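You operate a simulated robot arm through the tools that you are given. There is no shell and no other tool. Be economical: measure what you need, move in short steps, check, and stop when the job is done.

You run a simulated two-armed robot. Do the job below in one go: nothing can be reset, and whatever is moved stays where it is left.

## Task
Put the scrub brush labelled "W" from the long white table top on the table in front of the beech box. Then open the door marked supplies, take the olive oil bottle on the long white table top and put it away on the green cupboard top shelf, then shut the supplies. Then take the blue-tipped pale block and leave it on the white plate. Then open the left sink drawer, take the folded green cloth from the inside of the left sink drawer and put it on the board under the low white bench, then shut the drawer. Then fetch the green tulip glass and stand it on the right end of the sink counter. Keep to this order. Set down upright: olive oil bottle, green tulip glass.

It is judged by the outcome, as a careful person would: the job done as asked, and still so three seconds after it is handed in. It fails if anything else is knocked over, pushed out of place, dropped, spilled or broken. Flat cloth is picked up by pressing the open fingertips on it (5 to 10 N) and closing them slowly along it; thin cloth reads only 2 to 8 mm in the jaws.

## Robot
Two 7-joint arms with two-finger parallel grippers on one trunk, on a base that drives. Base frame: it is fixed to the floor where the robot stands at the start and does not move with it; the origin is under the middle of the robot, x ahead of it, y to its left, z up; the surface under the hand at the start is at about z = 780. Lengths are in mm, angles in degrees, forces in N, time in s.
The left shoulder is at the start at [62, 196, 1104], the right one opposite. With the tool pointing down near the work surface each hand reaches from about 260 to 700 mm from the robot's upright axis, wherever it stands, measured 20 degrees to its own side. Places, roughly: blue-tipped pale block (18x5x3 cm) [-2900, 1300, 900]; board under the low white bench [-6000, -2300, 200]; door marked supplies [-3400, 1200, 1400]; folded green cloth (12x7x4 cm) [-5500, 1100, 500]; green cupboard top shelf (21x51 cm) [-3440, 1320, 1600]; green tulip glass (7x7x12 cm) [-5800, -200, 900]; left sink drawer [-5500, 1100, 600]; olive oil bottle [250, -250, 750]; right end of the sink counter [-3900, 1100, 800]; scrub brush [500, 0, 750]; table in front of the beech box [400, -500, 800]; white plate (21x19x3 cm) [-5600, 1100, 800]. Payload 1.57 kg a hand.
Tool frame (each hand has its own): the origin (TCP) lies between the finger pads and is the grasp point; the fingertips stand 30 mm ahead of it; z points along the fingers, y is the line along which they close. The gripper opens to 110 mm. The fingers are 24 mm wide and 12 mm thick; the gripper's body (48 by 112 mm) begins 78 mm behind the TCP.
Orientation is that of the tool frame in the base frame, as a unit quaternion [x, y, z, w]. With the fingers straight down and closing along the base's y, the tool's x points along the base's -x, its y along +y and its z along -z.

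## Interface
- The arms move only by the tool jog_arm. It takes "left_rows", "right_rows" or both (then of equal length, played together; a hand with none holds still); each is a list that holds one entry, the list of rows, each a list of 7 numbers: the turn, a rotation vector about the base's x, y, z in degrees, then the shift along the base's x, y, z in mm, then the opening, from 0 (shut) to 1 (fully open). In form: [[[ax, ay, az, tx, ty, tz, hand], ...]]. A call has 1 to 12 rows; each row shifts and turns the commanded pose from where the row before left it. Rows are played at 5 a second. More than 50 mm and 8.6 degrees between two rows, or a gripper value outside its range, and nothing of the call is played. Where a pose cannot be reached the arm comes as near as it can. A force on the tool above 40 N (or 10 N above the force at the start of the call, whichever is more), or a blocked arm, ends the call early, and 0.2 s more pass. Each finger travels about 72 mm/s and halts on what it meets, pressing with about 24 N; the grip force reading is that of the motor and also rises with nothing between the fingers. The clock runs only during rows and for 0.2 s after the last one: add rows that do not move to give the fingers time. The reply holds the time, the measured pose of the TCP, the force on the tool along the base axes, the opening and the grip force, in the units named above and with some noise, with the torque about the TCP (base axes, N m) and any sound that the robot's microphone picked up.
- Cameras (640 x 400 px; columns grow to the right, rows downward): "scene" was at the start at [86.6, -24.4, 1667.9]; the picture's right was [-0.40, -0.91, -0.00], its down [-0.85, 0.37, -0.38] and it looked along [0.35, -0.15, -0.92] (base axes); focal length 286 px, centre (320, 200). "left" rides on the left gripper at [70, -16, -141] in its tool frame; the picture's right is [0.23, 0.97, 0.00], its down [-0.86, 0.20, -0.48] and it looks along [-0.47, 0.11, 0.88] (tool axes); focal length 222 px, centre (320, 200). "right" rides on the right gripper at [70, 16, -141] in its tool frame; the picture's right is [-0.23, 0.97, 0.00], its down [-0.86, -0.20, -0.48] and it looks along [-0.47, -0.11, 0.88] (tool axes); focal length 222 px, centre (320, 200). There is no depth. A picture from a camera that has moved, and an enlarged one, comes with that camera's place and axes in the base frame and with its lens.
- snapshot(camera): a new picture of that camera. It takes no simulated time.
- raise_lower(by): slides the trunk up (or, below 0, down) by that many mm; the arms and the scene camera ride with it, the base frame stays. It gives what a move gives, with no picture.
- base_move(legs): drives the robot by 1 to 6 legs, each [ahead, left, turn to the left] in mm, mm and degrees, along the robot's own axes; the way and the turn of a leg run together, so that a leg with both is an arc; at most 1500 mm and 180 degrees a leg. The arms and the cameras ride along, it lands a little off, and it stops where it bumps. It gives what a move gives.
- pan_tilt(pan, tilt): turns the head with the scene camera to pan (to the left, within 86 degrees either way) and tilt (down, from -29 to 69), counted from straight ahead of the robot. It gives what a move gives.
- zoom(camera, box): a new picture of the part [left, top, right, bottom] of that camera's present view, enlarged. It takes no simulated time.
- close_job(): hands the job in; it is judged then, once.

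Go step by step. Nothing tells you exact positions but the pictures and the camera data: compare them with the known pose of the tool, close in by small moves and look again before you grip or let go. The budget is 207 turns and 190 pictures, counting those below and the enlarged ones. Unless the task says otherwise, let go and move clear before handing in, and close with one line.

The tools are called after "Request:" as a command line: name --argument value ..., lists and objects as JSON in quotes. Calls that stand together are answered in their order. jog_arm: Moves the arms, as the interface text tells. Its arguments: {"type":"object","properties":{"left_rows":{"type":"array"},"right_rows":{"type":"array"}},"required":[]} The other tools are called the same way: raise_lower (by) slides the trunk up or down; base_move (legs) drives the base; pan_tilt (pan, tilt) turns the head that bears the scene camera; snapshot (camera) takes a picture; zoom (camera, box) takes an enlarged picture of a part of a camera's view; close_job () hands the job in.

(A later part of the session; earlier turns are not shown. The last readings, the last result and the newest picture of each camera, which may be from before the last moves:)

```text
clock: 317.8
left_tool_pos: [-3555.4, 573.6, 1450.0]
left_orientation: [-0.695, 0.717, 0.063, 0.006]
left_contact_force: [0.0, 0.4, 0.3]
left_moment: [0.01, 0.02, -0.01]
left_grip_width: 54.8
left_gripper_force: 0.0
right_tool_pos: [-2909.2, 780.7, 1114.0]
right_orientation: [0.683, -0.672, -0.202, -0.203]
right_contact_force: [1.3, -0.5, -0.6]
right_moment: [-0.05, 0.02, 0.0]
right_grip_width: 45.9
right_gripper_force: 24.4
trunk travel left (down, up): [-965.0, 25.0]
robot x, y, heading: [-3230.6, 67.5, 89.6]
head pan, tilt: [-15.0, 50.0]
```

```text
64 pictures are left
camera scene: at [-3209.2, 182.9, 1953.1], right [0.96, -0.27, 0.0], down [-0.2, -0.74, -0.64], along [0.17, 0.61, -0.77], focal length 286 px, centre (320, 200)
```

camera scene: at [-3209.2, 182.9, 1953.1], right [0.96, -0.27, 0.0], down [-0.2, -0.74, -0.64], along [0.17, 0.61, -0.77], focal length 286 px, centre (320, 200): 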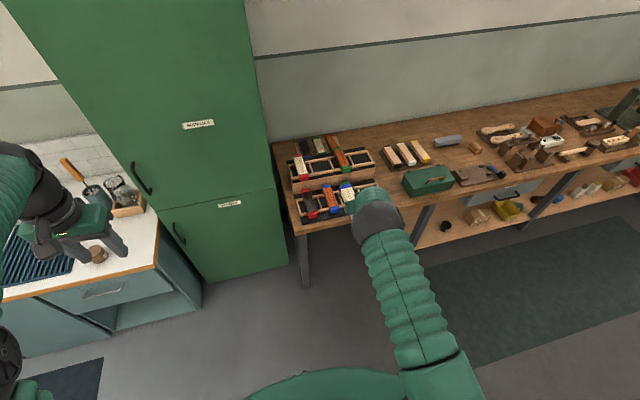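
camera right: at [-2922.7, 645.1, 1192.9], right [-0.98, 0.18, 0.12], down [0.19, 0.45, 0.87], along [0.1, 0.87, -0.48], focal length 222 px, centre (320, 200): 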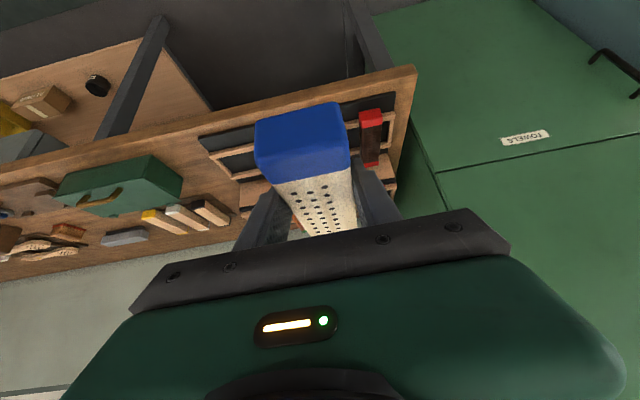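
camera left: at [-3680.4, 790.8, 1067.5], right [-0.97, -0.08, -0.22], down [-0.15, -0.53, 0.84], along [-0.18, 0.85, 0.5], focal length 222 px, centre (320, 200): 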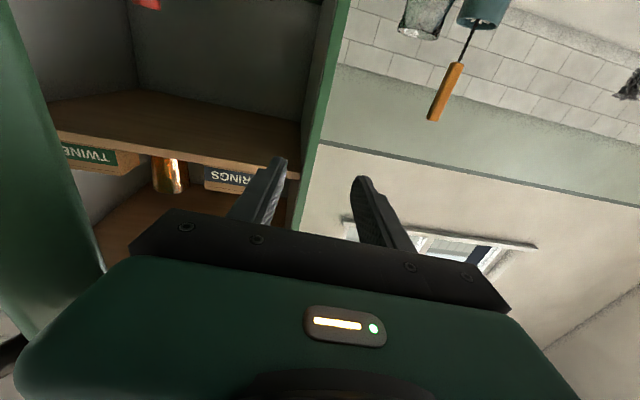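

The block is safely in hand. Moving left along the counter to the plate.

Request:
base_move --legs '[[0, 1400, 0.5], [0, 650, 0]]'

Request:
pan_tilt --pan 15 --tilt 40

Request:
snapshot --camera "scene"

```text
clock: 328.0
left_tool_pos: [-5610.1, 567.4, 1451.9]
left_orientation: [-0.697, 0.714, 0.066, 0.007]
left_contact_force: [-0.4, -0.1, -0.2]
left_moment: [0.01, 0.02, 0.01]
left_grip_width: 55.0
left_gripper_force: 0.1
right_tool_pos: [-4964.6, 779.9, 1116.8]
right_orientation: [0.685, -0.669, -0.205, -0.204]
right_contact_force: [0.0, -0.2, -2.2]
right_moment: [-0.03, -0.03, 0.03]
right_grip_width: 45.7
right_gripper_force: 24.0
trunk travel left (down, up): [-965.0, 25.0]
robot x, y, heading: [-5283.2, 64.6, 89.8]
head pan, tilt: [-15.0, 50.0]
```

```text
clock: 328.9
left_tool_pos: [-5611.5, 564.1, 1452.9]
left_orientation: [-0.697, 0.714, 0.067, 0.008]
left_contact_force: [0.2, -0.2, 0.2]
left_moment: [0.0, 0.0, 0.03]
left_grip_width: 55.2
left_gripper_force: 0.0
right_tool_pos: [-4965.2, 778.6, 1119.4]
right_orientation: [0.684, -0.669, -0.207, -0.205]
right_contact_force: [0.6, 0.6, -1.1]
right_moment: [-0.07, -0.01, 0.0]
right_grip_width: 45.8
right_gripper_force: 23.5
trunk travel left (down, up): [-965.0, 25.0]
robot x, y, heading: [-5284.4, 69.4, 89.9]
head pan, tilt: [15.0, 40.0]
```

```text
63 pictures are left
camera scene: at [-5304.5, 187.2, 1967.6], right [0.97, 0.26, 0.0], down [0.16, -0.62, -0.76], along [-0.2, 0.74, -0.65], focal length 286 px, centre (320, 200)
```

scene: 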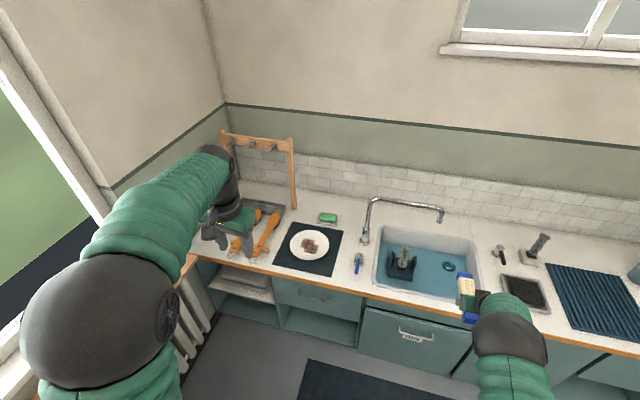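

The plate is at about (-5607, 1095). I'll turn to heading 140° and come at it diagonally from the right, keeping the left arm clear of the wall.

Request:
base_move --legs '[[0, 0, 50], [100, -258, 0]]'

Request:
pan_tilt --pan -20 --tilt 45

Request:
snapshot --camera "scene"

Request:
snapshot --camera "right"

```text
clock: 333.1
left_tool_pos: [-5788.1, 388.5, 1454.1]
left_orientation: [0.935, -0.348, -0.064, 0.019]
left_contact_force: [0.1, 0.0, 0.9]
left_moment: [0.03, -0.02, -0.01]
left_grip_width: 55.2
left_gripper_force: 0.0
right_tool_pos: [-5540.6, 1021.1, 1120.7]
right_orientation: [0.904, -0.314, -0.273, -0.101]
right_contact_force: [-0.5, -0.1, -1.4]
right_moment: [-0.02, -0.08, 0.01]
right_grip_width: 45.8
right_gripper_force: 23.7
trunk travel left (down, up): [-965.0, 25.0]
robot x, y, heading: [-5194.6, 331.6, 140.4]
head pan, tilt: [15.0, 40.0]
```

```text
clock: 334.1
left_tool_pos: [-5789.6, 386.1, 1453.4]
left_orientation: [0.935, -0.348, -0.063, 0.02]
left_contact_force: [-1.4, -0.2, -0.4]
left_moment: [-0.04, 0.03, 0.03]
left_grip_width: 54.8
left_gripper_force: 0.1
right_tool_pos: [-5541.0, 1022.8, 1121.2]
right_orientation: [0.904, -0.313, -0.273, -0.1]
right_contact_force: [0.5, -0.4, -1.6]
right_moment: [-0.06, -0.05, -0.02]
right_grip_width: 45.7
right_gripper_force: 23.8
trunk travel left (down, up): [-965.0, 25.0]
robot x, y, heading: [-5194.7, 330.8, 140.1]
head pan, tilt: [-20.0, 45.0]
```

```text
62 pictures are left
camera scene: at [-5266.6, 419.7, 1960.5], right [0.86, 0.5, 0.0], down [0.36, -0.61, -0.71], along [-0.35, 0.61, -0.71], focal length 286 px, centre (320, 200)
```

scene: 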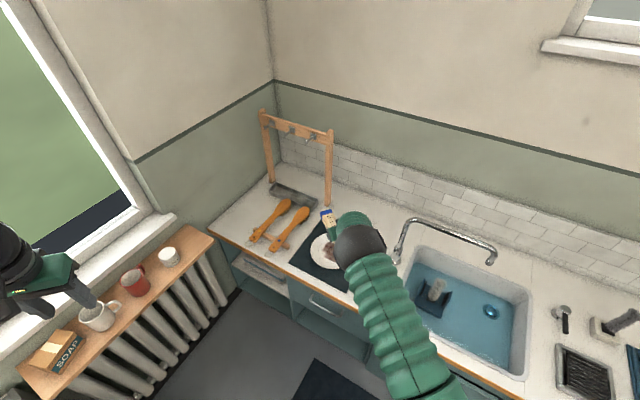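

```text
61 pictures are left
camera right: at [-5444.3, 924.9, 1199.4], right [-0.75, -0.65, 0.12], down [-0.23, 0.42, 0.88], along [-0.62, 0.63, -0.47], focal length 222 px, centre (320, 200)
```

right: 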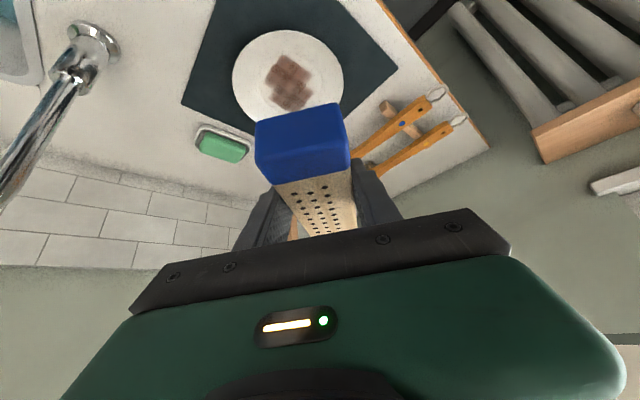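

Request:
raise_lower --by -130

Request:
jog_arm --right_rows '[[[0, 0, 0, -2, 20, 0, 0.2], [0, 0, 0, -3, 20, 0, 0.2], [0, 0, 0, 0, 0, 0, 0.2]]]'

Request:
snapshot --camera "right"

Request:
zoom --camera "scene" --box '[260, 170, 420, 290]'

```text
clock: 335.7
left_tool_pos: [-5784.5, 391.1, 1325.3]
left_orientation: [0.935, -0.348, -0.065, 0.02]
left_contact_force: [1.0, 0.0, -0.3]
left_moment: [-0.04, 0.01, 0.0]
left_grip_width: 54.8
left_gripper_force: 0.1
right_tool_pos: [-5537.7, 1024.3, 990.3]
right_orientation: [0.904, -0.314, -0.275, -0.099]
right_contact_force: [-0.4, 0.5, -1.6]
right_moment: [-0.03, -0.05, 0.01]
right_grip_width: 46.0
right_gripper_force: 24.3
trunk travel left (down, up): [-835.0, 155.0]
robot x, y, heading: [-5193.5, 331.9, 140.2]
head pan, tilt: [-20.0, 45.0]
```

```text
clock: 336.5
left_tool_pos: [-5785.1, 390.3, 1324.4]
left_orientation: [0.935, -0.349, -0.064, 0.02]
left_contact_force: [-0.7, -0.1, 0.9]
left_moment: [0.04, 0.02, -0.01]
left_grip_width: 55.0
left_gripper_force: 0.0
right_tool_pos: [-5541.4, 1064.8, 989.5]
right_orientation: [0.904, -0.314, -0.274, -0.099]
right_contact_force: [-0.3, 0.3, -1.3]
right_moment: [-0.02, -0.04, 0.0]
right_grip_width: 45.7
right_gripper_force: 24.1
trunk travel left (down, up): [-835.0, 155.0]
robot x, y, heading: [-5194.4, 331.8, 140.2]
head pan, tilt: [-20.0, 45.0]
```

```text
60 pictures are left
camera right: at [-5444.8, 968.1, 1069.0], right [-0.75, -0.65, 0.12], down [-0.23, 0.43, 0.88], along [-0.62, 0.63, -0.47], focal length 222 px, centre (320, 200)
```

right: 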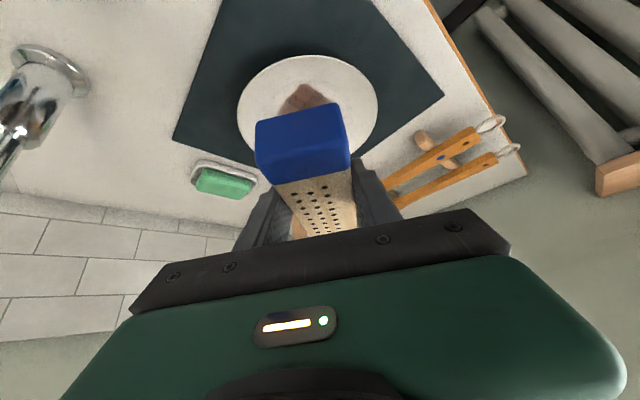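

```text
3.33 times, centred on (340, 230) of scene
camera zoom: at [-5261.2, 424.3, 1830.4], right [0.86, 0.5, 0.0], down [0.36, -0.61, -0.7], along [-0.35, 0.61, -0.71], focal length 953 px, centre (253, 100)
```

zoom: 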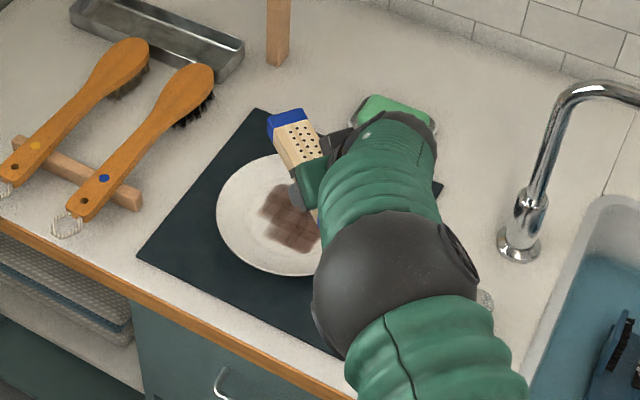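

Two heights of the hand camera agree: the plate is at about (-5597, 1121), z ≈ 805. Shifting the base so the block centres over it, and lowering.

Request:
base_move --legs '[[46, -7, 0]]'

Request:
raise_lower --by -110

Request:
snapshot --camera "right"

Request:
zoom --camera "scene" --box '[260, 170, 420, 290]'

```text
clock: 337.4
left_tool_pos: [-5806.4, 415.8, 1330.4]
left_orientation: [0.935, -0.348, -0.069, 0.019]
left_contact_force: [0.8, -0.1, 0.4]
left_moment: [0.03, 0.03, 0.01]
left_grip_width: 54.8
left_gripper_force: 0.0
right_tool_pos: [-5567.6, 1092.8, 1000.1]
right_orientation: [0.902, -0.313, -0.279, -0.101]
right_contact_force: [1.1, -0.3, -0.6]
right_moment: [-0.03, -0.06, -0.04]
right_grip_width: 45.7
right_gripper_force: 23.7
trunk travel left (down, up): [-835.0, 155.0]
robot x, y, heading: [-5227.2, 363.0, 140.2]
head pan, tilt: [-20.0, 45.0]
```

```text
clock: 338.9
left_tool_pos: [-5811.9, 422.3, 1216.5]
left_orientation: [0.935, -0.348, -0.065, 0.02]
left_contact_force: [0.8, 0.7, 0.7]
left_moment: [0.0, 0.0, -0.01]
left_grip_width: 54.8
left_gripper_force: 0.1
right_tool_pos: [-5572.0, 1097.6, 882.6]
right_orientation: [0.903, -0.315, -0.276, -0.1]
right_contact_force: [0.6, -0.1, -1.3]
right_moment: [-0.03, 0.0, 0.01]
right_grip_width: 45.8
right_gripper_force: 24.1
trunk travel left (down, up): [-725.0, 265.0]
robot x, y, heading: [-5226.5, 363.7, 140.5]
head pan, tilt: [-20.0, 45.0]
```

```text
58 pictures are left
camera right: at [-5474.6, 1000.9, 961.5], right [-0.75, -0.65, 0.12], down [-0.22, 0.43, 0.88], along [-0.62, 0.63, -0.47], focal length 222 px, centre (320, 200)
```

right: 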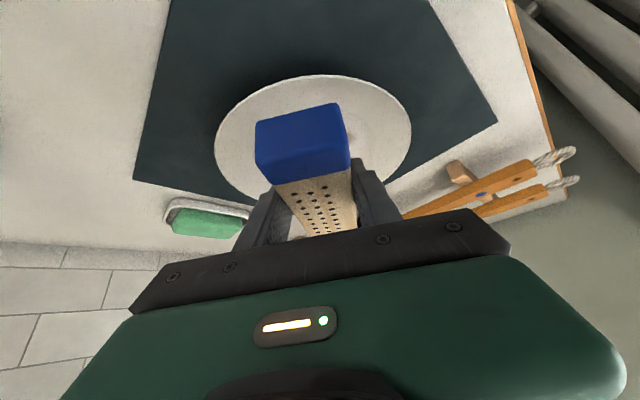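

```text
3.33 times, centred on (340, 230) of scene
camera zoom: at [-5290.8, 458.2, 1720.6], right [0.86, 0.5, 0.0], down [0.36, -0.61, -0.71], along [-0.36, 0.61, -0.71], focal length 953 px, centre (253, 100)
```

zoom: 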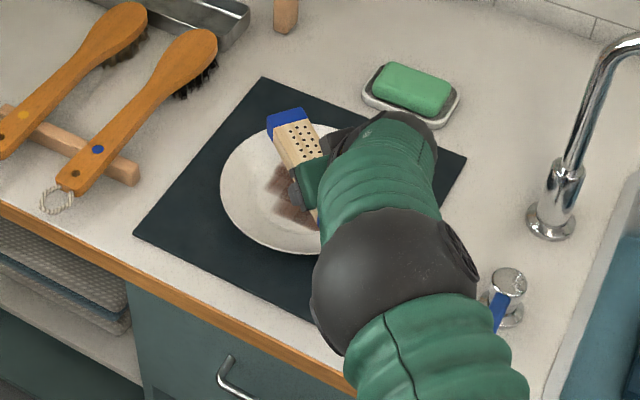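

Request:
raise_lower --by -38

Request:
jog_arm --right_rows '[[[0, 0, 0, -1, 4, -2, 0.2], [0, 0, 0, -1, 4, -2, 0.2], [0, 0, 0, 0, 0, -2, 0.2], [0, 0, 0, 0, 0, 0, 0.2]]]'

Request:
zoom --camera "right" --box '[180, 60, 460, 240]'

```text
clock: 339.7
left_tool_pos: [-5815.4, 422.2, 1177.4]
left_orientation: [0.935, -0.348, -0.066, 0.019]
left_contact_force: [-0.3, -0.3, -0.4]
left_moment: [0.0, 0.0, 0.02]
left_grip_width: 54.8
left_gripper_force: 0.0
right_tool_pos: [-5575.0, 1098.3, 844.9]
right_orientation: [0.903, -0.314, -0.276, -0.1]
right_contact_force: [0.0, -0.4, -1.9]
right_moment: [-0.02, -0.04, -0.01]
right_grip_width: 45.6
right_gripper_force: 23.8
trunk travel left (down, up): [-687.0, 303.0]
robot x, y, heading: [-5227.3, 366.6, 140.3]
head pan, tilt: [-20.0, 45.0]
```

```text
clock: 340.7
left_tool_pos: [-5814.3, 422.3, 1178.6]
left_orientation: [0.935, -0.347, -0.066, 0.02]
left_contact_force: [0.0, 0.5, -0.8]
left_moment: [0.0, 0.01, -0.01]
left_grip_width: 54.8
left_gripper_force: 0.1
right_tool_pos: [-5575.1, 1108.1, 838.7]
right_orientation: [0.903, -0.313, -0.276, -0.099]
right_contact_force: [-0.2, 0.6, -2.2]
right_moment: [-0.03, -0.06, 0.02]
right_grip_width: 45.8
right_gripper_force: 24.0
trunk travel left (down, up): [-687.0, 303.0]
robot x, y, heading: [-5227.0, 369.6, 140.1]
head pan, tilt: [-20.0, 45.0]
```

```text
2.22 times, centred on (320, 150) of right
camera zoom: at [-5478.2, 1009.0, 916.7], right [-0.75, -0.65, 0.12], down [-0.23, 0.43, 0.88], along [-0.62, 0.63, -0.47], focal length 494 px, centre (320, 311)
```

zoom: 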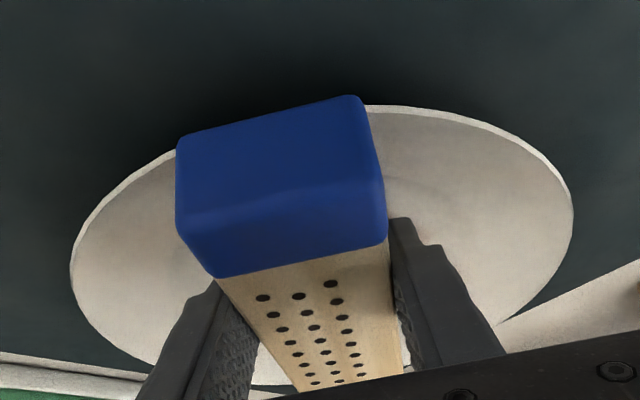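

Request:
jog_arm --right_rows '[[[0, 0, 0, -1, 1, -2, 0.2], [0, 0, 0, 0, 0, -2, 0.2], [0, 0, 0, 0, 0, -2, 0.2], [0, 0, 0, 0, 0, -1, 0.2], [0, 0, 0, 0, 0, -1, 0.2], [0, 0, 0, 0, 0, 0, 0.2]]]'

Request:
zoom --camera "right" --box '[180, 60, 460, 240]'

```text
clock: 342.1
left_tool_pos: [-5814.1, 420.4, 1179.0]
left_orientation: [0.935, -0.349, -0.066, 0.019]
left_contact_force: [-0.4, 1.1, -0.1]
left_moment: [0.0, -0.03, -0.03]
left_grip_width: 55.0
left_gripper_force: 0.0
right_tool_pos: [-5576.3, 1106.1, 833.2]
right_orientation: [0.903, -0.313, -0.276, -0.101]
right_contact_force: [-0.6, 0.9, 8.6]
right_moment: [-0.33, -0.14, 0.01]
right_grip_width: 45.5
right_gripper_force: 24.2
trunk travel left (down, up): [-687.0, 303.0]
robot x, y, heading: [-5225.2, 365.6, 140.2]
head pan, tilt: [-20.0, 45.0]
```

```text
2.22 times, centred on (320, 150) of right
camera zoom: at [-5478.6, 1009.4, 910.4], right [-0.75, -0.65, 0.12], down [-0.22, 0.42, 0.88], along [-0.62, 0.63, -0.46], focal length 494 px, centre (320, 311)
```

zoom: 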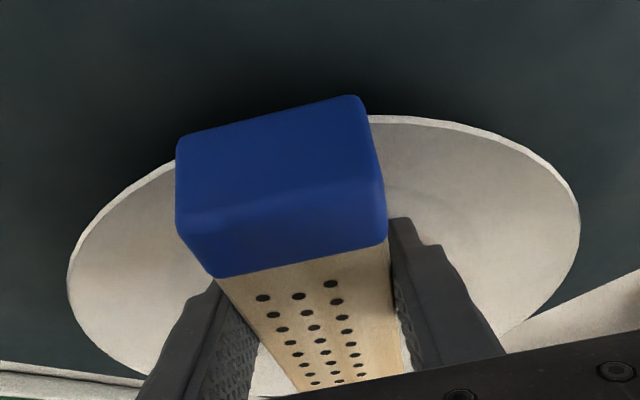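

Contact felt. Releasing and rising straight up.

Request:
jog_arm --right_rows '[[[0, 0, 0, 0, 0, 1, 0.4], [0, 0, 0, 0, 0, 0, 0.5], [0, 0, 0, 0, 0, 0, 0.58], [0, 0, 0, 0, 0, 0, 0.6], [0, 0, 0, 0, 0, 0, 0.6]]]'

Request:
raise_lower --by 150

Request:
snapshot --camera "right"

```text
clock: 343.3
left_tool_pos: [-5815.3, 422.5, 1178.4]
left_orientation: [0.935, -0.348, -0.066, 0.019]
left_contact_force: [0.0, 0.0, 0.5]
left_moment: [0.0, 0.01, 0.03]
left_grip_width: 54.7
left_gripper_force: 0.0
right_tool_pos: [-5576.2, 1106.7, 832.3]
right_orientation: [0.904, -0.314, -0.275, -0.099]
right_contact_force: [-1.2, -0.9, -0.2]
right_moment: [0.02, 0.02, 0.04]
right_grip_width: 65.8
right_gripper_force: 0.2
trunk travel left (down, up): [-687.0, 303.0]
robot x, y, heading: [-5226.6, 365.6, 140.3]
head pan, tilt: [-20.0, 45.0]
```

```text
clock: 345.0
left_tool_pos: [-5814.7, 423.7, 1329.2]
left_orientation: [0.935, -0.347, -0.065, 0.019]
left_contact_force: [-0.6, -0.2, 0.4]
left_moment: [0.03, -0.03, 0.0]
left_grip_width: 55.1
left_gripper_force: 0.0
right_tool_pos: [-5576.5, 1107.5, 982.1]
right_orientation: [0.904, -0.313, -0.275, -0.099]
right_contact_force: [0.4, 0.6, 0.4]
right_moment: [0.0, 0.03, 0.02]
right_grip_width: 66.3
right_gripper_force: 0.0
trunk travel left (down, up): [-837.0, 153.0]
robot x, y, heading: [-5225.7, 363.6, 139.9]
head pan, tilt: [-20.0, 45.0]
```

```text
54 pictures are left
camera right: at [-5478.9, 1009.7, 1059.8], right [-0.75, -0.65, 0.12], down [-0.23, 0.43, 0.88], along [-0.62, 0.63, -0.47], focal length 222 px, centre (320, 200)
```

right: 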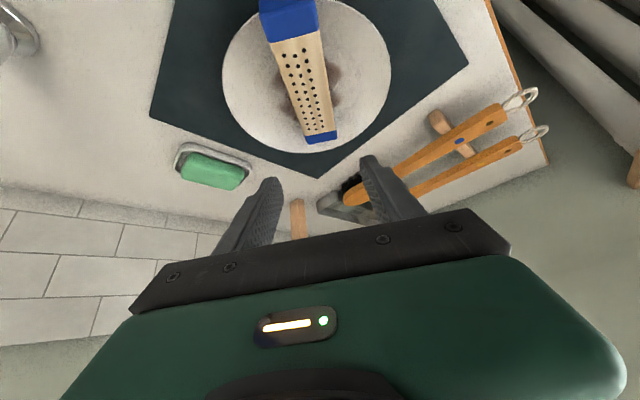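

The block lies on the plate. Next the left sink drawer: backing off to see the counter front.

Request:
base_move --legs '[[-420, 0, 0], [0, 0, -50]]'

Request:
pan_tilt --pan 35 --tilt 50

Request:
snapshot --camera "scene"

```text
clock: 349.9
left_tool_pos: [-5240.4, 583.7, 1329.0]
left_orientation: [-0.702, 0.709, 0.068, 0.01]
left_contact_force: [0.0, 0.3, -0.6]
left_moment: [-0.01, -0.01, -0.01]
left_grip_width: 55.0
left_gripper_force: 0.2
right_tool_pos: [-4563.9, 844.6, 982.8]
right_orientation: [0.688, -0.664, -0.208, -0.207]
right_contact_force: [0.2, 0.3, 0.2]
right_moment: [0.0, 0.01, -0.05]
right_grip_width: 65.9
right_gripper_force: 0.0
trunk travel left (down, up): [-837.0, 153.0]
robot x, y, heading: [-4902.5, 98.8, 90.8]
head pan, tilt: [-20.0, 45.0]
```

```text
clock: 351.1
left_tool_pos: [-5240.9, 580.3, 1328.7]
left_orientation: [-0.702, 0.709, 0.068, 0.011]
left_contact_force: [0.1, -1.0, 0.1]
left_moment: [0.04, 0.0, 0.0]
left_grip_width: 55.2
left_gripper_force: 0.0
right_tool_pos: [-4564.4, 843.4, 983.0]
right_orientation: [0.687, -0.664, -0.208, -0.207]
right_contact_force: [0.1, 0.6, 0.3]
right_moment: [0.0, 0.01, -0.04]
right_grip_width: 66.1
right_gripper_force: 0.1
trunk travel left (down, up): [-837.0, 153.0]
robot x, y, heading: [-4903.3, 94.7, 90.5]
head pan, tilt: [35.0, 50.0]
```

```text
53 pictures are left
camera scene: at [-4947.6, 194.7, 1825.6], right [0.81, 0.58, 0.0], down [0.44, -0.63, -0.64], along [-0.37, 0.52, -0.77], focal length 286 px, centre (320, 200)
```

scene: 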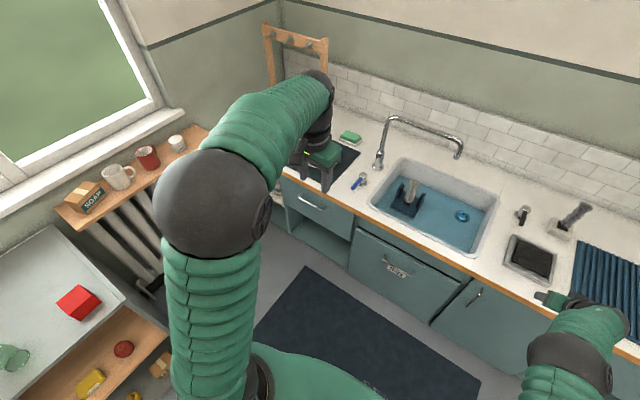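

Request:
zoom --camera "scene" --box '[270, 130, 430, 290]'

```text
2.50 times, centred on (350, 210) of scene
camera zoom: at [-4947.6, 194.7, 1825.6], right [0.81, 0.58, 0.0], down [0.44, -0.63, -0.64], along [-0.37, 0.52, -0.77], focal length 715 px, centre (245, 175)
```

zoom: 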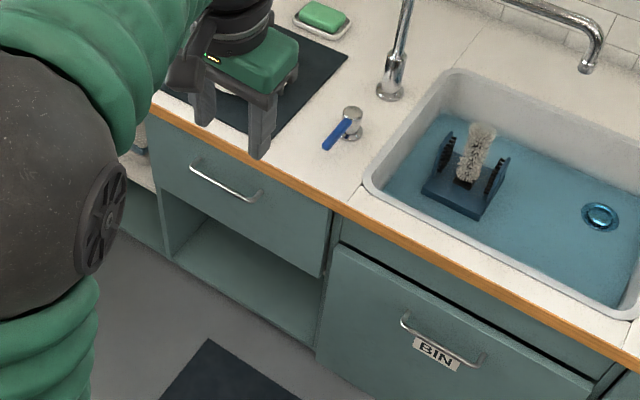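

The left drawer is the one below the plate, with a bar pull at about (-5499, 905, 717). I bring the left hand down and turn it 90° so its fingers can straddle the bar.

Request:
jog_arm --left_rows '[[[-3, -2.3, 0, 0, 0, -30, 0.5], [-3, -2.3, 0, 0, 0, -30, 0.5], [0, 0, -8, 0, 0, -32, 0.5], [0, 0, -8, 0, 0, -32, 0.5], [0, 0, -8, 0, 0, -32, 0.5], [0, 0, -8, 0, 0, -32, 0.5], [0, 0, -8, 0, 0, -32, 0.5], [0, 0, -8, 0, 0, -32, 0.5], [0, 0, -8, 0, 0, -32, 0.5], [0, 0, -8, 0, 0, -32, 0.5], [0, 0, -8, 0, 0, -32, 0.5], [0, 0, -8, 0, 0, -32, 0.5]]]'

Request:
jog_arm --left_rows '[[[0, 0, -5, 0, 0, 0, 0.5], [0, 0, -5, 0, 0, 0, 0.5], [6, 0, 0, 0, 10, 0, 0.5], [6, 0, 0, 0, 10, 0, 0.5], [6, 0, 0, 0, 10, 0, 0.5], [6, 0, 0, 0, 10, 0, 0.5], [6, 0, 0, 0, 10, 0, 0.5], [0, 0, 0, 0, 0, 0, 0.5]]]'

```text
clock: 353.7
left_tool_pos: [-5239.3, 581.5, 947.7]
left_orientation: [-0.081, 0.997, 0.0, 0.005]
left_contact_force: [-0.6, 0.3, 0.8]
left_moment: [0.0, -0.03, 0.02]
left_grip_width: 55.1
left_gripper_force: 0.0
right_tool_pos: [-4563.7, 842.4, 982.4]
right_orientation: [0.688, -0.664, -0.207, -0.207]
right_contact_force: [0.5, 0.1, 0.3]
right_moment: [0.03, -0.01, -0.04]
right_grip_width: 66.2
right_gripper_force: 0.1
trunk travel left (down, up): [-837.0, 153.0]
robot x, y, heading: [-4904.8, 94.6, 90.6]
head pan, tilt: [35.0, 50.0]
```

```text
clock: 355.5
left_tool_pos: [-5239.5, 629.9, 948.6]
left_orientation: [0.006, 0.966, 0.259, 0.003]
left_contact_force: [-0.7, 0.4, 0.2]
left_moment: [0.02, 0.0, -0.01]
left_grip_width: 55.1
left_gripper_force: 0.0
right_tool_pos: [-4563.8, 842.1, 983.8]
right_orientation: [0.687, -0.665, -0.207, -0.207]
right_contact_force: [-0.2, 0.4, -1.0]
right_moment: [-0.01, -0.01, -0.01]
right_grip_width: 65.6
right_gripper_force: 0.1
trunk travel left (down, up): [-837.0, 153.0]
robot x, y, heading: [-4902.8, 96.9, 90.5]
head pan, tilt: [35.0, 50.0]
```

Left hand is set. Now raising the right arm out of the way, then positioning.

Request:
jog_arm --right_rows '[[[0, 0, 0, 0, -20, 32, 0.5], [0, 0, 0, 0, -25, 32, 0.5], [0, 0, 0, 0, -25, 32, 0.5], [0, 0, 0, 0, -25, 32, 0.5], [0, 0, 0, 0, -25, 32, 0.5], [0, 0, 0, 0, -25, 32, 0.5], [0, 0, 0, 0, -25, 32, 0.5], [0, 0, 0, 0, -25, 32, 0.5], [0, 0, 0, 0, -25, 32, 0.5], [0, 0, 0, 0, -25, 32, 0.5], [0, 0, 0, 0, 0, 0, 0.5]]]'

Request:
base_move --legs '[[0, 257, -0.5], [215, 0, 0]]'

Request:
raise_lower --by -160

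Request:
snapshot --camera "left"

Request:
snapshot --camera "scene"

```text
clock: 357.9
left_tool_pos: [-5241.0, 630.7, 948.1]
left_orientation: [0.005, 0.966, 0.258, 0.004]
left_contact_force: [0.7, 0.1, -0.2]
left_moment: [0.0, -0.03, -0.02]
left_grip_width: 55.0
left_gripper_force: 0.1
right_tool_pos: [-4562.9, 598.5, 1303.3]
right_orientation: [0.687, -0.664, -0.208, -0.206]
right_contact_force: [-1.0, -0.4, -0.7]
right_moment: [0.04, 0.01, 0.02]
right_grip_width: 55.0
right_gripper_force: 0.0
trunk travel left (down, up): [-837.0, 153.0]
robot x, y, heading: [-4903.4, 94.8, 90.5]
head pan, tilt: [35.0, 50.0]
```

```text
clock: 361.0
left_tool_pos: [-5494.4, 843.8, 950.4]
left_orientation: [0.011, 0.966, 0.26, 0.005]
left_contact_force: [-0.4, 0.2, -0.4]
left_moment: [0.01, -0.02, -0.02]
left_grip_width: 54.8
left_gripper_force: 0.1
right_tool_pos: [-4817.7, 802.4, 1306.2]
right_orientation: [0.683, -0.667, -0.208, -0.21]
right_contact_force: [-0.8, 0.8, 0.3]
right_moment: [0.04, 0.0, 0.01]
right_grip_width: 54.7
right_gripper_force: 0.0
trunk travel left (down, up): [-837.0, 153.0]
robot x, y, heading: [-5162.1, 307.6, 90.0]
head pan, tilt: [35.0, 50.0]
```

```text
clock: 362.8
left_tool_pos: [-5492.5, 846.4, 788.4]
left_orientation: [0.01, 0.966, 0.259, 0.004]
left_contact_force: [-0.2, -0.1, -0.1]
left_moment: [0.01, 0.02, 0.01]
left_grip_width: 54.9
left_gripper_force: 0.0
right_tool_pos: [-4816.1, 805.8, 1144.7]
right_orientation: [0.684, -0.668, -0.207, -0.209]
right_contact_force: [-0.1, -0.1, -0.1]
right_moment: [0.0, -0.03, 0.02]
right_grip_width: 54.8
right_gripper_force: 0.1
trunk travel left (down, up): [-677.0, 313.0]
robot x, y, heading: [-5162.7, 312.7, 89.7]
head pan, tilt: [35.0, 50.0]
```

```text
51 pictures are left
camera left: at [-5565.7, 763.6, 904.1], right [-0.21, 0.85, 0.49], down [0.85, -0.09, 0.52], along [0.48, 0.52, -0.7], focal length 222 px, centre (320, 200)
```

left: 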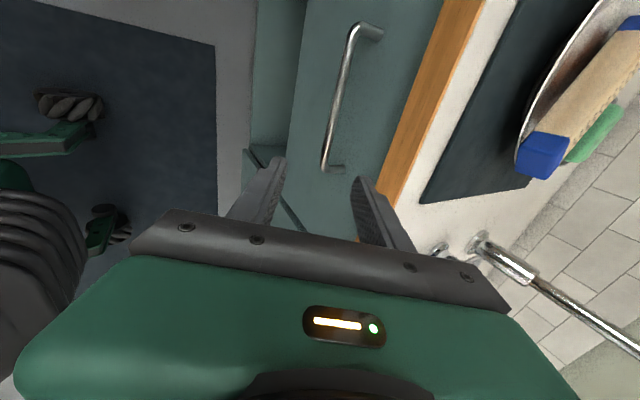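

```text
50 pictures are left
camera scene: at [-5206.1, 407.3, 1665.7], right [0.82, 0.57, 0.0], down [0.44, -0.63, -0.64], along [-0.37, 0.53, -0.77], focal length 286 px, centre (320, 200)
```

scene: 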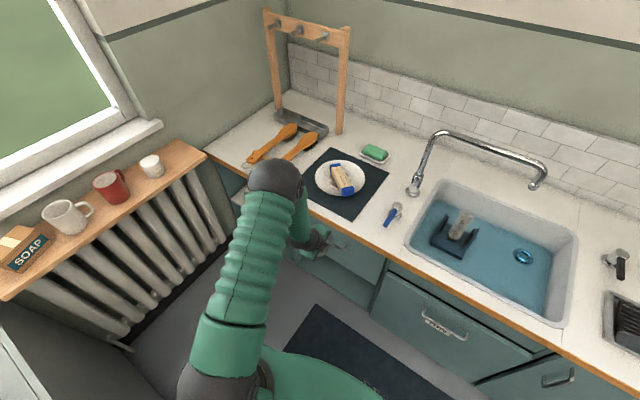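

Bar spans x -5604 to -5488 at about y 890, z 727. Shifting left 50 mm and down a little for a second view.

Request:
base_move --legs '[[0, 50, 0]]'

Request:
raise_lower --by -30

Request:
snapshot --camera "left"

```text
clock: 363.8
left_tool_pos: [-5524.4, 848.1, 795.7]
left_orientation: [0.016, 0.966, 0.258, -0.003]
left_contact_force: [3.1, -0.2, -0.3]
left_moment: [-0.07, 0.15, 0.05]
left_grip_width: 55.0
left_gripper_force: 0.0
right_tool_pos: [-4841.9, 807.8, 1139.1]
right_orientation: [0.68, -0.671, -0.213, -0.203]
right_contact_force: [1.7, -0.4, -1.2]
right_moment: [0.04, 0.1, 0.07]
right_grip_width: 54.7
right_gripper_force: 0.2
trunk travel left (down, up): [-677.0, 313.0]
robot x, y, heading: [-5208.0, 308.2, 89.4]
head pan, tilt: [35.0, 50.0]
```

```text
clock: 364.5
left_tool_pos: [-5527.8, 847.5, 764.8]
left_orientation: [0.015, 0.966, 0.259, 0.0]
left_contact_force: [0.0, 0.9, -1.0]
left_moment: [-0.03, 0.07, 0.03]
left_grip_width: 54.8
left_gripper_force: 0.0
right_tool_pos: [-4844.9, 803.2, 1112.9]
right_orientation: [0.68, -0.672, -0.21, -0.206]
right_contact_force: [0.9, -0.6, -0.5]
right_moment: [-0.02, 0.05, 0.02]
right_grip_width: 55.1
right_gripper_force: 0.2
trunk travel left (down, up): [-647.0, 343.0]
robot x, y, heading: [-5209.0, 310.0, 90.0]
head pan, tilt: [35.0, 50.0]
```

```text
49 pictures are left
camera left: at [-5598.1, 764.7, 880.4], right [-0.2, 0.85, 0.49], down [0.86, -0.09, 0.51], along [0.48, 0.52, -0.71], focal length 222 px, centre (320, 200)
```

left: 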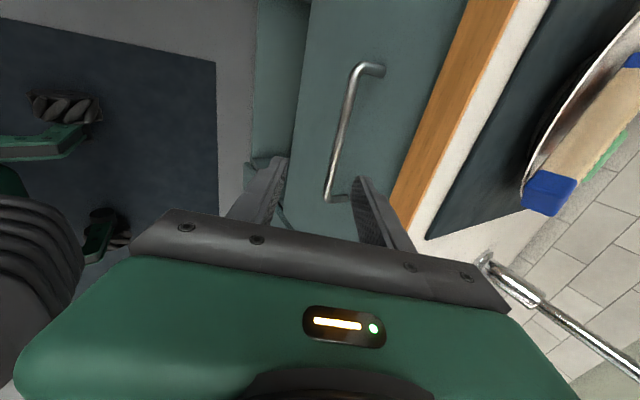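

The bar is at (-5545, 921, 684). A level grip from the front is cleaner, so I back up and pitch the left hand further to nearly level.

Request:
base_move --legs '[[-150, 0, 0]]'

Request:
jog_arm --left_rows '[[[7, 0, 0, -3, 12, -8, 0.5], [7, 0, 0, -3, 12, -8, 0.5], [7, 0, 0, -3, 12, -8, 0.5], [7, 0, 0, -3, 12, -8, 0.5], [7, 0, 0, -3, 12, -8, 0.5], [7, 0, 0, -3, 12, -8, 0.5], [6, 0, 0, 0, 10, -8, 0.5], [5, 0, 0, 0, 10, -8, 0.5], [0, 0, 0, 0, 0, 0, 0.5]]]'

Request:
snapshot --camera "left"

```text
clock: 365.9
left_tool_pos: [-5538.8, 699.2, 759.1]
left_orientation: [0.013, 0.966, 0.258, 0.006]
left_contact_force: [0.5, 0.1, -0.2]
left_moment: [-0.01, -0.06, -0.04]
left_grip_width: 54.9
left_gripper_force: 0.1
right_tool_pos: [-4862.7, 657.1, 1114.3]
right_orientation: [0.682, -0.67, -0.206, -0.209]
right_contact_force: [-1.7, -0.1, 0.2]
right_moment: [-0.02, -0.05, -0.03]
right_grip_width: 55.1
right_gripper_force: 0.1
trunk travel left (down, up): [-647.0, 343.0]
robot x, y, heading: [-5210.3, 160.5, 89.6]
head pan, tilt: [35.0, 50.0]
```

```text
clock: 367.9
left_tool_pos: [-5552.0, 788.4, 699.4]
left_orientation: [0.014, 0.746, 0.665, -0.004]
left_contact_force: [0.1, -1.1, -0.4]
left_moment: [0.01, 0.01, -0.01]
left_grip_width: 55.0
left_gripper_force: 0.1
right_tool_pos: [-4855.1, 651.9, 1113.9]
right_orientation: [0.682, -0.669, -0.21, -0.209]
right_contact_force: [0.5, -0.6, 0.6]
right_moment: [-0.02, 0.0, -0.04]
right_grip_width: 54.8
right_gripper_force: 0.1
trunk travel left (down, up): [-647.0, 343.0]
robot x, y, heading: [-5204.7, 160.2, 89.7]
head pan, tilt: [35.0, 50.0]
```

```text
48 pictures are left
camera left: at [-5624.6, 647.0, 702.8], right [-0.2, 0.12, 0.97], down [0.85, -0.46, 0.23], along [0.48, 0.88, -0.01], focal length 222 px, centre (320, 200)
```

left: 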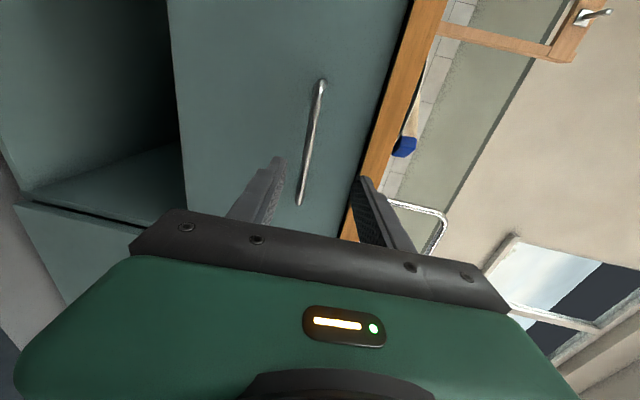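

Good view: bar centre at about (-5550, 921, 676). Driving in, then closing the last bit with the arm.

Request:
base_move --legs '[[90, 0, 0]]'

Request:
jog_arm --left_rows '[[[0, 0, 0, 0, 0, -8, 0.5], [0, 0, 0, 0, 0, -8, 0.5], [0, 0, 0, 0, 8, -6, 0.5], [0, 0, 0, 0, 8, 0, 0.5], [0, 0, 0, 0, 0, 0, 0.5]]]'

Request:
snapshot --camera "left"

```text
clock: 369.0
left_tool_pos: [-5553.1, 878.1, 700.4]
left_orientation: [0.013, 0.748, 0.664, -0.005]
left_contact_force: [0.3, 0.4, 0.1]
left_moment: [0.02, 0.0, 0.04]
left_grip_width: 55.0
left_gripper_force: 0.1
right_tool_pos: [-4854.4, 742.1, 1114.8]
right_orientation: [0.682, -0.669, -0.21, -0.208]
right_contact_force: [0.8, -0.2, -1.1]
right_moment: [-0.01, -0.01, 0.01]
right_grip_width: 54.9
right_gripper_force: 0.0
trunk travel left (down, up): [-647.0, 343.0]
robot x, y, heading: [-5210.3, 251.2, 89.9]
head pan, tilt: [35.0, 50.0]
```

```text
clock: 370.2
left_tool_pos: [-5552.5, 894.1, 678.4]
left_orientation: [0.013, 0.748, 0.664, -0.005]
left_contact_force: [0.0, 0.4, -0.1]
left_moment: [-0.02, 0.0, -0.01]
left_grip_width: 55.0
left_gripper_force: 0.1
right_tool_pos: [-4854.7, 743.1, 1114.8]
right_orientation: [0.682, -0.67, -0.209, -0.208]
right_contact_force: [0.5, 0.2, 1.1]
right_moment: [-0.01, 0.02, 0.02]
right_grip_width: 55.1
right_gripper_force: 0.1
trunk travel left (down, up): [-647.0, 343.0]
robot x, y, heading: [-5212.0, 254.7, 89.9]
head pan, tilt: [35.0, 50.0]
```

```text
47 pictures are left
camera left: at [-5624.2, 752.6, 680.7], right [-0.2, 0.12, 0.97], down [0.85, -0.46, 0.23], along [0.48, 0.88, -0.01], focal length 222 px, centre (320, 200)
```

left: 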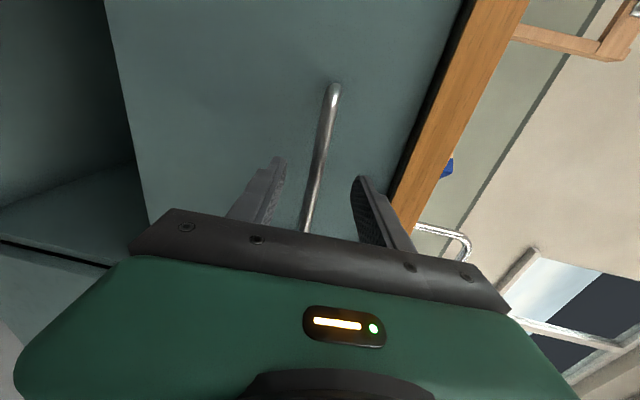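

Request:
jog_arm --left_rows '[[[0, 0, 0, 0, 7, 0, 0.5], [0, 0, 0, 0, 7, 0, 0.5], [0, 0, 0, 0, 5, 0, 0.5], [0, 0, 0, 0, 0, 0, 0.3], [0, 0, 0, 0, 0, 0, 0.1], [0, 0, 0, 0, 0, 0, 0], [0, 0, 0, 0, 0, 0, 0], [0, 0, 0, 0, 0, 0, 0]]]'

```text
clock: 372.0
left_tool_pos: [-5552.5, 910.8, 671.6]
left_orientation: [0.013, 0.752, 0.659, -0.003]
left_contact_force: [7.0, -8.5, -30.1]
left_moment: [-0.43, -0.74, -0.03]
left_grip_width: 12.2
left_gripper_force: 29.2
right_tool_pos: [-4856.1, 744.6, 1113.1]
right_orientation: [0.682, -0.67, -0.208, -0.208]
right_contact_force: [-0.5, 0.0, -0.5]
right_moment: [0.0, -0.01, -0.03]
right_grip_width: 55.1
right_gripper_force: 0.1
trunk travel left (down, up): [-647.0, 343.0]
robot x, y, heading: [-5205.8, 249.8, 89.5]
head pan, tilt: [35.0, 50.0]
```

Gripped. Easing the vertical strain and pulling the drawer with the base.

Request:
jog_arm --left_rows '[[[0, 0, 0, 0, 0, -4, 0], [0, 0, 0, 0, 0, -3, 0], [0, 0, 0, 0, 0, 0, 0]]]'

Request:
base_move --legs '[[-150, 0, 0], [-130, 0, 0]]'

Request:
snapshot --camera "scene"

```text
clock: 372.5
left_tool_pos: [-5553.5, 910.1, 670.6]
left_orientation: [0.012, 0.75, 0.661, -0.004]
left_contact_force: [1.8, 2.0, -6.4]
left_moment: [-0.2, -0.7, 0.38]
left_grip_width: 11.9
left_gripper_force: 29.6
right_tool_pos: [-4854.6, 740.9, 1115.4]
right_orientation: [0.681, -0.669, -0.21, -0.209]
right_contact_force: [0.1, -0.3, 0.3]
right_moment: [-0.03, -0.02, 0.01]
right_grip_width: 54.9
right_gripper_force: 0.0
trunk travel left (down, up): [-647.0, 343.0]
robot x, y, heading: [-5208.2, 248.0, 89.6]
head pan, tilt: [35.0, 50.0]
stopped in row 2 (left hand): the force on the tool passed its limit at 46 N (the readings are from after the stop); the commanded pose is now the measured one
```

```text
clock: 374.8
left_tool_pos: [-5552.5, 630.7, 670.3]
left_orientation: [0.013, 0.75, 0.661, -0.006]
left_contact_force: [16.5, 0.4, -17.5]
left_moment: [-0.16, -0.87, -0.76]
left_grip_width: 12.2
left_gripper_force: 29.3
right_tool_pos: [-4853.0, 461.8, 1113.5]
right_orientation: [0.682, -0.669, -0.211, -0.207]
right_contact_force: [0.4, -0.6, -1.0]
right_moment: [0.0, 0.01, -0.01]
right_grip_width: 55.0
right_gripper_force: 0.0
trunk travel left (down, up): [-647.0, 343.0]
robot x, y, heading: [-5212.8, -29.0, 89.9]
head pan, tilt: [35.0, 50.0]
```

```text
46 pictures are left
camera scene: at [-5249.7, 71.6, 1635.5], right [0.82, 0.57, 0.0], down [0.44, -0.63, -0.64], along [-0.37, 0.52, -0.77], focal length 286 px, centre (320, 200)
```

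scene: 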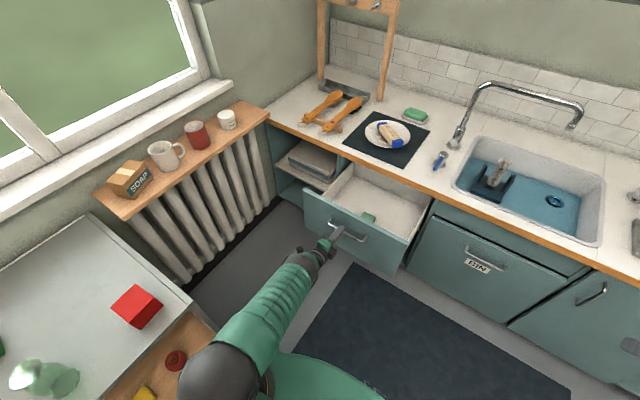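

The drawer is out 280 mm and the green cloth is visible inside. Releasing, backing off, and turning the left hand down again.

Request:
jog_arm --left_rows '[[[0, 0, 0, 0, 0, 0, 0.2], [0, 0, 0, 0, 0, 0, 0.5], [0, 0, 0, 0, 0, 0, 0.5], [0, 0, 0, 0, 0, 0, 0.5]]]'

Request:
base_move --legs '[[-150, 0, 0]]'

Request:
jog_arm --left_rows '[[[-7.5, 0, 0, 0, 0, 15, 0.5], [-7.5, 0, 0, 0, 0, 15, 0.5], [-7.5, 0, 0, 0, 0, 15, 0.5], [-7.5, 0, 0, 0, 0, 15, 0.5], [-7.5, 0, 0, 0, 0, 15, 0.5], [-7.5, 0, 0, 0, 0, 15, 0.5], [-7.5, 0, 0, 0, 0, 15, 0.7], [-7.5, 0, 0, 0, 0, 15, 0.9], [-7.5, 0, 0, 0, 0, 15, 1], [-7.5, 0, 0, 0, 0, 15, 1], [-7.5, 0, 0, 0, 0, 15, 1], [0, 0, 0, 0, 0, 0, 1]]]'

Request:
zoom --camera "scene" --box '[290, 120, 450, 260]'

```text
clock: 375.8
left_tool_pos: [-5554.6, 628.2, 673.6]
left_orientation: [0.012, 0.75, 0.661, -0.006]
left_contact_force: [0.3, 0.4, 0.6]
left_moment: [-0.02, 0.0, -0.01]
left_grip_width: 55.0
left_gripper_force: 0.1
right_tool_pos: [-4855.3, 457.7, 1115.6]
right_orientation: [0.681, -0.669, -0.211, -0.209]
right_contact_force: [0.7, 0.2, -0.6]
right_moment: [0.02, 0.03, 0.02]
right_grip_width: 54.7
right_gripper_force: 0.1
trunk travel left (down, up): [-647.0, 343.0]
robot x, y, heading: [-5208.4, -30.8, 89.9]
head pan, tilt: [35.0, 50.0]
```

```text
clock: 377.1
left_tool_pos: [-5555.1, 480.9, 672.5]
left_orientation: [0.012, 0.749, 0.662, -0.006]
left_contact_force: [-0.2, 0.2, -0.1]
left_moment: [-0.06, 0.0, 0.02]
left_grip_width: 55.0
left_gripper_force: 0.1
right_tool_pos: [-4855.6, 310.4, 1115.2]
right_orientation: [0.681, -0.669, -0.211, -0.209]
right_contact_force: [0.9, 0.4, 0.1]
right_moment: [0.01, 0.01, 0.0]
right_grip_width: 55.2
right_gripper_force: 0.1
trunk travel left (down, up): [-647.0, 343.0]
robot x, y, heading: [-5211.3, -180.0, 90.2]
head pan, tilt: [35.0, 50.0]
```

```text
clock: 379.8
left_tool_pos: [-5555.6, 477.6, 838.7]
left_orientation: [0.013, 1.0, 0.003, 0.004]
left_contact_force: [0.6, 0.5, 0.1]
left_moment: [0.01, 0.0, 0.02]
left_grip_width: 109.8
left_gripper_force: 0.1
right_tool_pos: [-4855.6, 307.8, 1116.0]
right_orientation: [0.681, -0.669, -0.212, -0.211]
right_contact_force: [0.9, 0.0, 0.4]
right_moment: [0.01, 0.01, -0.01]
right_grip_width: 55.0
right_gripper_force: 0.1
trunk travel left (down, up): [-647.0, 343.0]
robot x, y, heading: [-5210.5, -177.2, 90.0]
head pan, tilt: [35.0, 50.0]
```

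```text
2.86 times, centred on (370, 190) of scene
camera zoom: at [-5254.6, -81.7, 1635.6], right [0.82, 0.57, 0.0], down [0.44, -0.63, -0.64], along [-0.37, 0.53, -0.77], focal length 817 px, centre (177, 229)
```

zoom: 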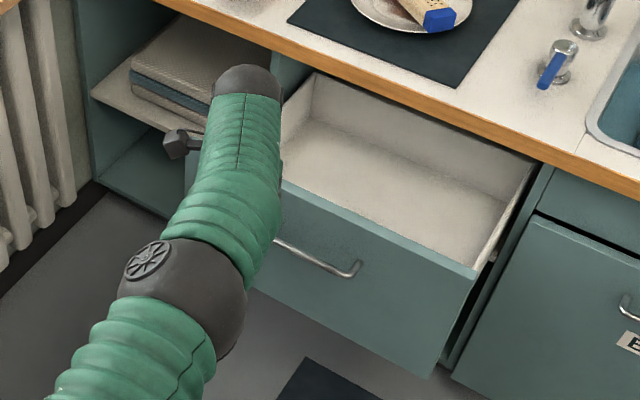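

Request:
jog_arm --left_rows '[[[0, 0, 0, 0, -20, 2, 1], [0, 0, 0, 0, -20, 2, 1], [0, 0, 0, 0, -20, 2, 1], [0, 0, 0, 0, -20, 2, 1], [0, 0, 0, 0, -20, 2, 1], [0, 0, 0, 0, -20, 2, 1], [0, 0, 0, 0, 0, 0, 1]]]'

Request:
base_move --legs '[[380, -30, 0]]'

Request:
snapshot --camera "left"

```text
clock: 381.4
left_tool_pos: [-5554.1, 358.7, 851.5]
left_orientation: [0.013, 1.0, 0.006, 0.005]
left_contact_force: [-0.3, 0.1, -0.4]
left_moment: [0.02, -0.04, 0.0]
left_grip_width: 109.9
left_gripper_force: 0.1
right_tool_pos: [-4855.0, 307.6, 1116.7]
right_orientation: [0.681, -0.669, -0.211, -0.211]
right_contact_force: [-0.5, 0.8, 0.7]
right_moment: [-0.04, -0.02, 0.0]
right_grip_width: 55.0
right_gripper_force: 0.1
trunk travel left (down, up): [-647.0, 343.0]
robot x, y, heading: [-5210.0, -179.2, 89.7]
head pan, tilt: [35.0, 50.0]
```

```text
clock: 383.8
left_tool_pos: [-5522.0, 737.7, 852.5]
left_orientation: [0.013, 1.0, 0.006, 0.004]
left_contact_force: [0.8, 0.2, -0.1]
left_moment: [-0.01, -0.01, -0.01]
left_grip_width: 110.0
left_gripper_force: 0.1
right_tool_pos: [-4823.5, 685.9, 1116.5]
right_orientation: [0.68, -0.67, -0.211, -0.211]
right_contact_force: [-0.2, 0.6, -0.1]
right_moment: [0.0, 0.02, 0.01]
right_grip_width: 55.3
right_gripper_force: 0.0
trunk travel left (down, up): [-647.0, 343.0]
robot x, y, heading: [-5181.7, 200.4, 90.0]
head pan, tilt: [35.0, 50.0]
```

```text
44 pictures are left
camera left: at [-5593.4, 722.2, 993.2], right [-0.2, 0.98, 0.01], down [0.86, 0.17, 0.49], along [0.48, 0.1, -0.87], focal length 222 px, centre (320, 200)
```

left: 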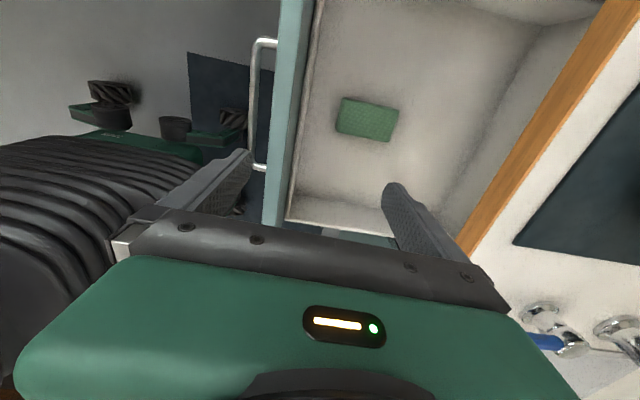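

The cloth lies at about (-5534, 837), z ≈ 505, long side along y. Turning the hand to close across its short side and moving over it.

Request:
jog_arm --left_rows '[[[0, 0, 8.2, 0, 0, 0, 1], [0, 0, 8.2, 0, 0, 0, 1], [0, 0, 8.2, 0, 0, 0, 1], [0, 0, 8.2, 0, 0, 0, 1], [0, 0, 8.2, 0, 0, 0, 1], [0, 0, 8.2, 0, 0, 0, 1], [0, 0, 8.2, 0, 0, 0, 1], [0, 0, 8.2, 0, 0, 0, 1], [0, 0, 8.2, 0, 0, 0, 1], [0, 0, 8.2, 0, 0, 0, 1], [0, 0, 8, 0, 0, 0, 1], [0, 0, 0, 0, 0, 0, 1]]]'

Request:
base_move --legs '[[98, 12, 0]]'

Request:
raise_lower --by -150

Request:
snapshot --camera "left"

```text
clock: 386.4
left_tool_pos: [-5521.6, 737.9, 852.3]
left_orientation: [-0.698, 0.716, 0.008, -0.001]
left_contact_force: [0.5, 0.4, 0.4]
left_moment: [0.01, -0.01, -0.01]
left_grip_width: 110.1
left_gripper_force: 0.0
right_tool_pos: [-4821.8, 685.4, 1115.5]
right_orientation: [0.68, -0.669, -0.213, -0.21]
right_contact_force: [0.8, -0.2, -0.2]
right_moment: [0.0, -0.03, 0.01]
right_grip_width: 55.1
right_gripper_force: 0.1
trunk travel left (down, up): [-647.0, 343.0]
robot x, y, heading: [-5178.4, 199.2, 89.5]
head pan, tilt: [35.0, 50.0]
```

```text
clock: 387.5
left_tool_pos: [-5529.8, 836.8, 853.9]
left_orientation: [-0.697, 0.717, 0.009, -0.003]
left_contact_force: [0.0, -0.4, -0.4]
left_moment: [-0.02, 0.03, 0.0]
left_grip_width: 110.0
left_gripper_force: 0.2
right_tool_pos: [-4829.4, 785.3, 1115.1]
right_orientation: [0.679, -0.67, -0.213, -0.21]
right_contact_force: [0.2, 0.2, -0.2]
right_moment: [0.0, 0.01, 0.05]
right_grip_width: 55.0
right_gripper_force: 0.0
trunk travel left (down, up): [-647.0, 343.0]
robot x, y, heading: [-5189.4, 300.5, 89.5]
head pan, tilt: [35.0, 50.0]
```

```text
clock: 389.3
left_tool_pos: [-5531.8, 835.9, 702.7]
left_orientation: [-0.697, 0.717, 0.007, -0.001]
left_contact_force: [-0.3, 0.1, -0.4]
left_moment: [0.01, -0.03, 0.02]
left_grip_width: 110.0
left_gripper_force: 0.1
right_tool_pos: [-4833.1, 783.2, 967.8]
right_orientation: [0.68, -0.669, -0.213, -0.211]
right_contact_force: [-0.1, 0.1, -0.1]
right_moment: [-0.03, -0.02, -0.01]
right_grip_width: 55.0
right_gripper_force: 0.1
trunk travel left (down, up): [-497.0, 493.0]
robot x, y, heading: [-5185.2, 296.1, 89.7]
head pan, tilt: [35.0, 50.0]
```

```text
43 pictures are left
camera left: at [-5516.3, 764.9, 843.9], right [-0.98, -0.2, 0.01], down [-0.17, 0.86, 0.49], along [-0.11, 0.48, -0.87], focal length 222 px, centre (320, 200)
```

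left: 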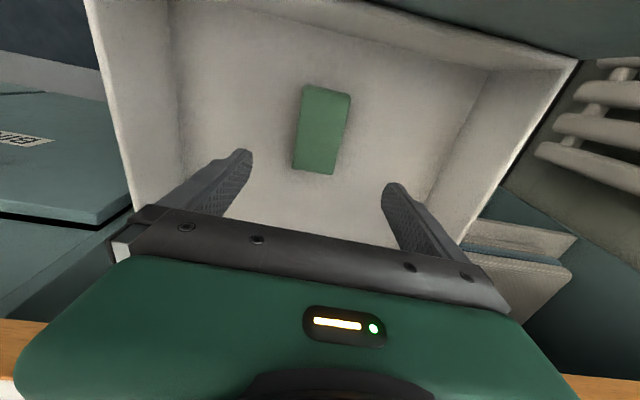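

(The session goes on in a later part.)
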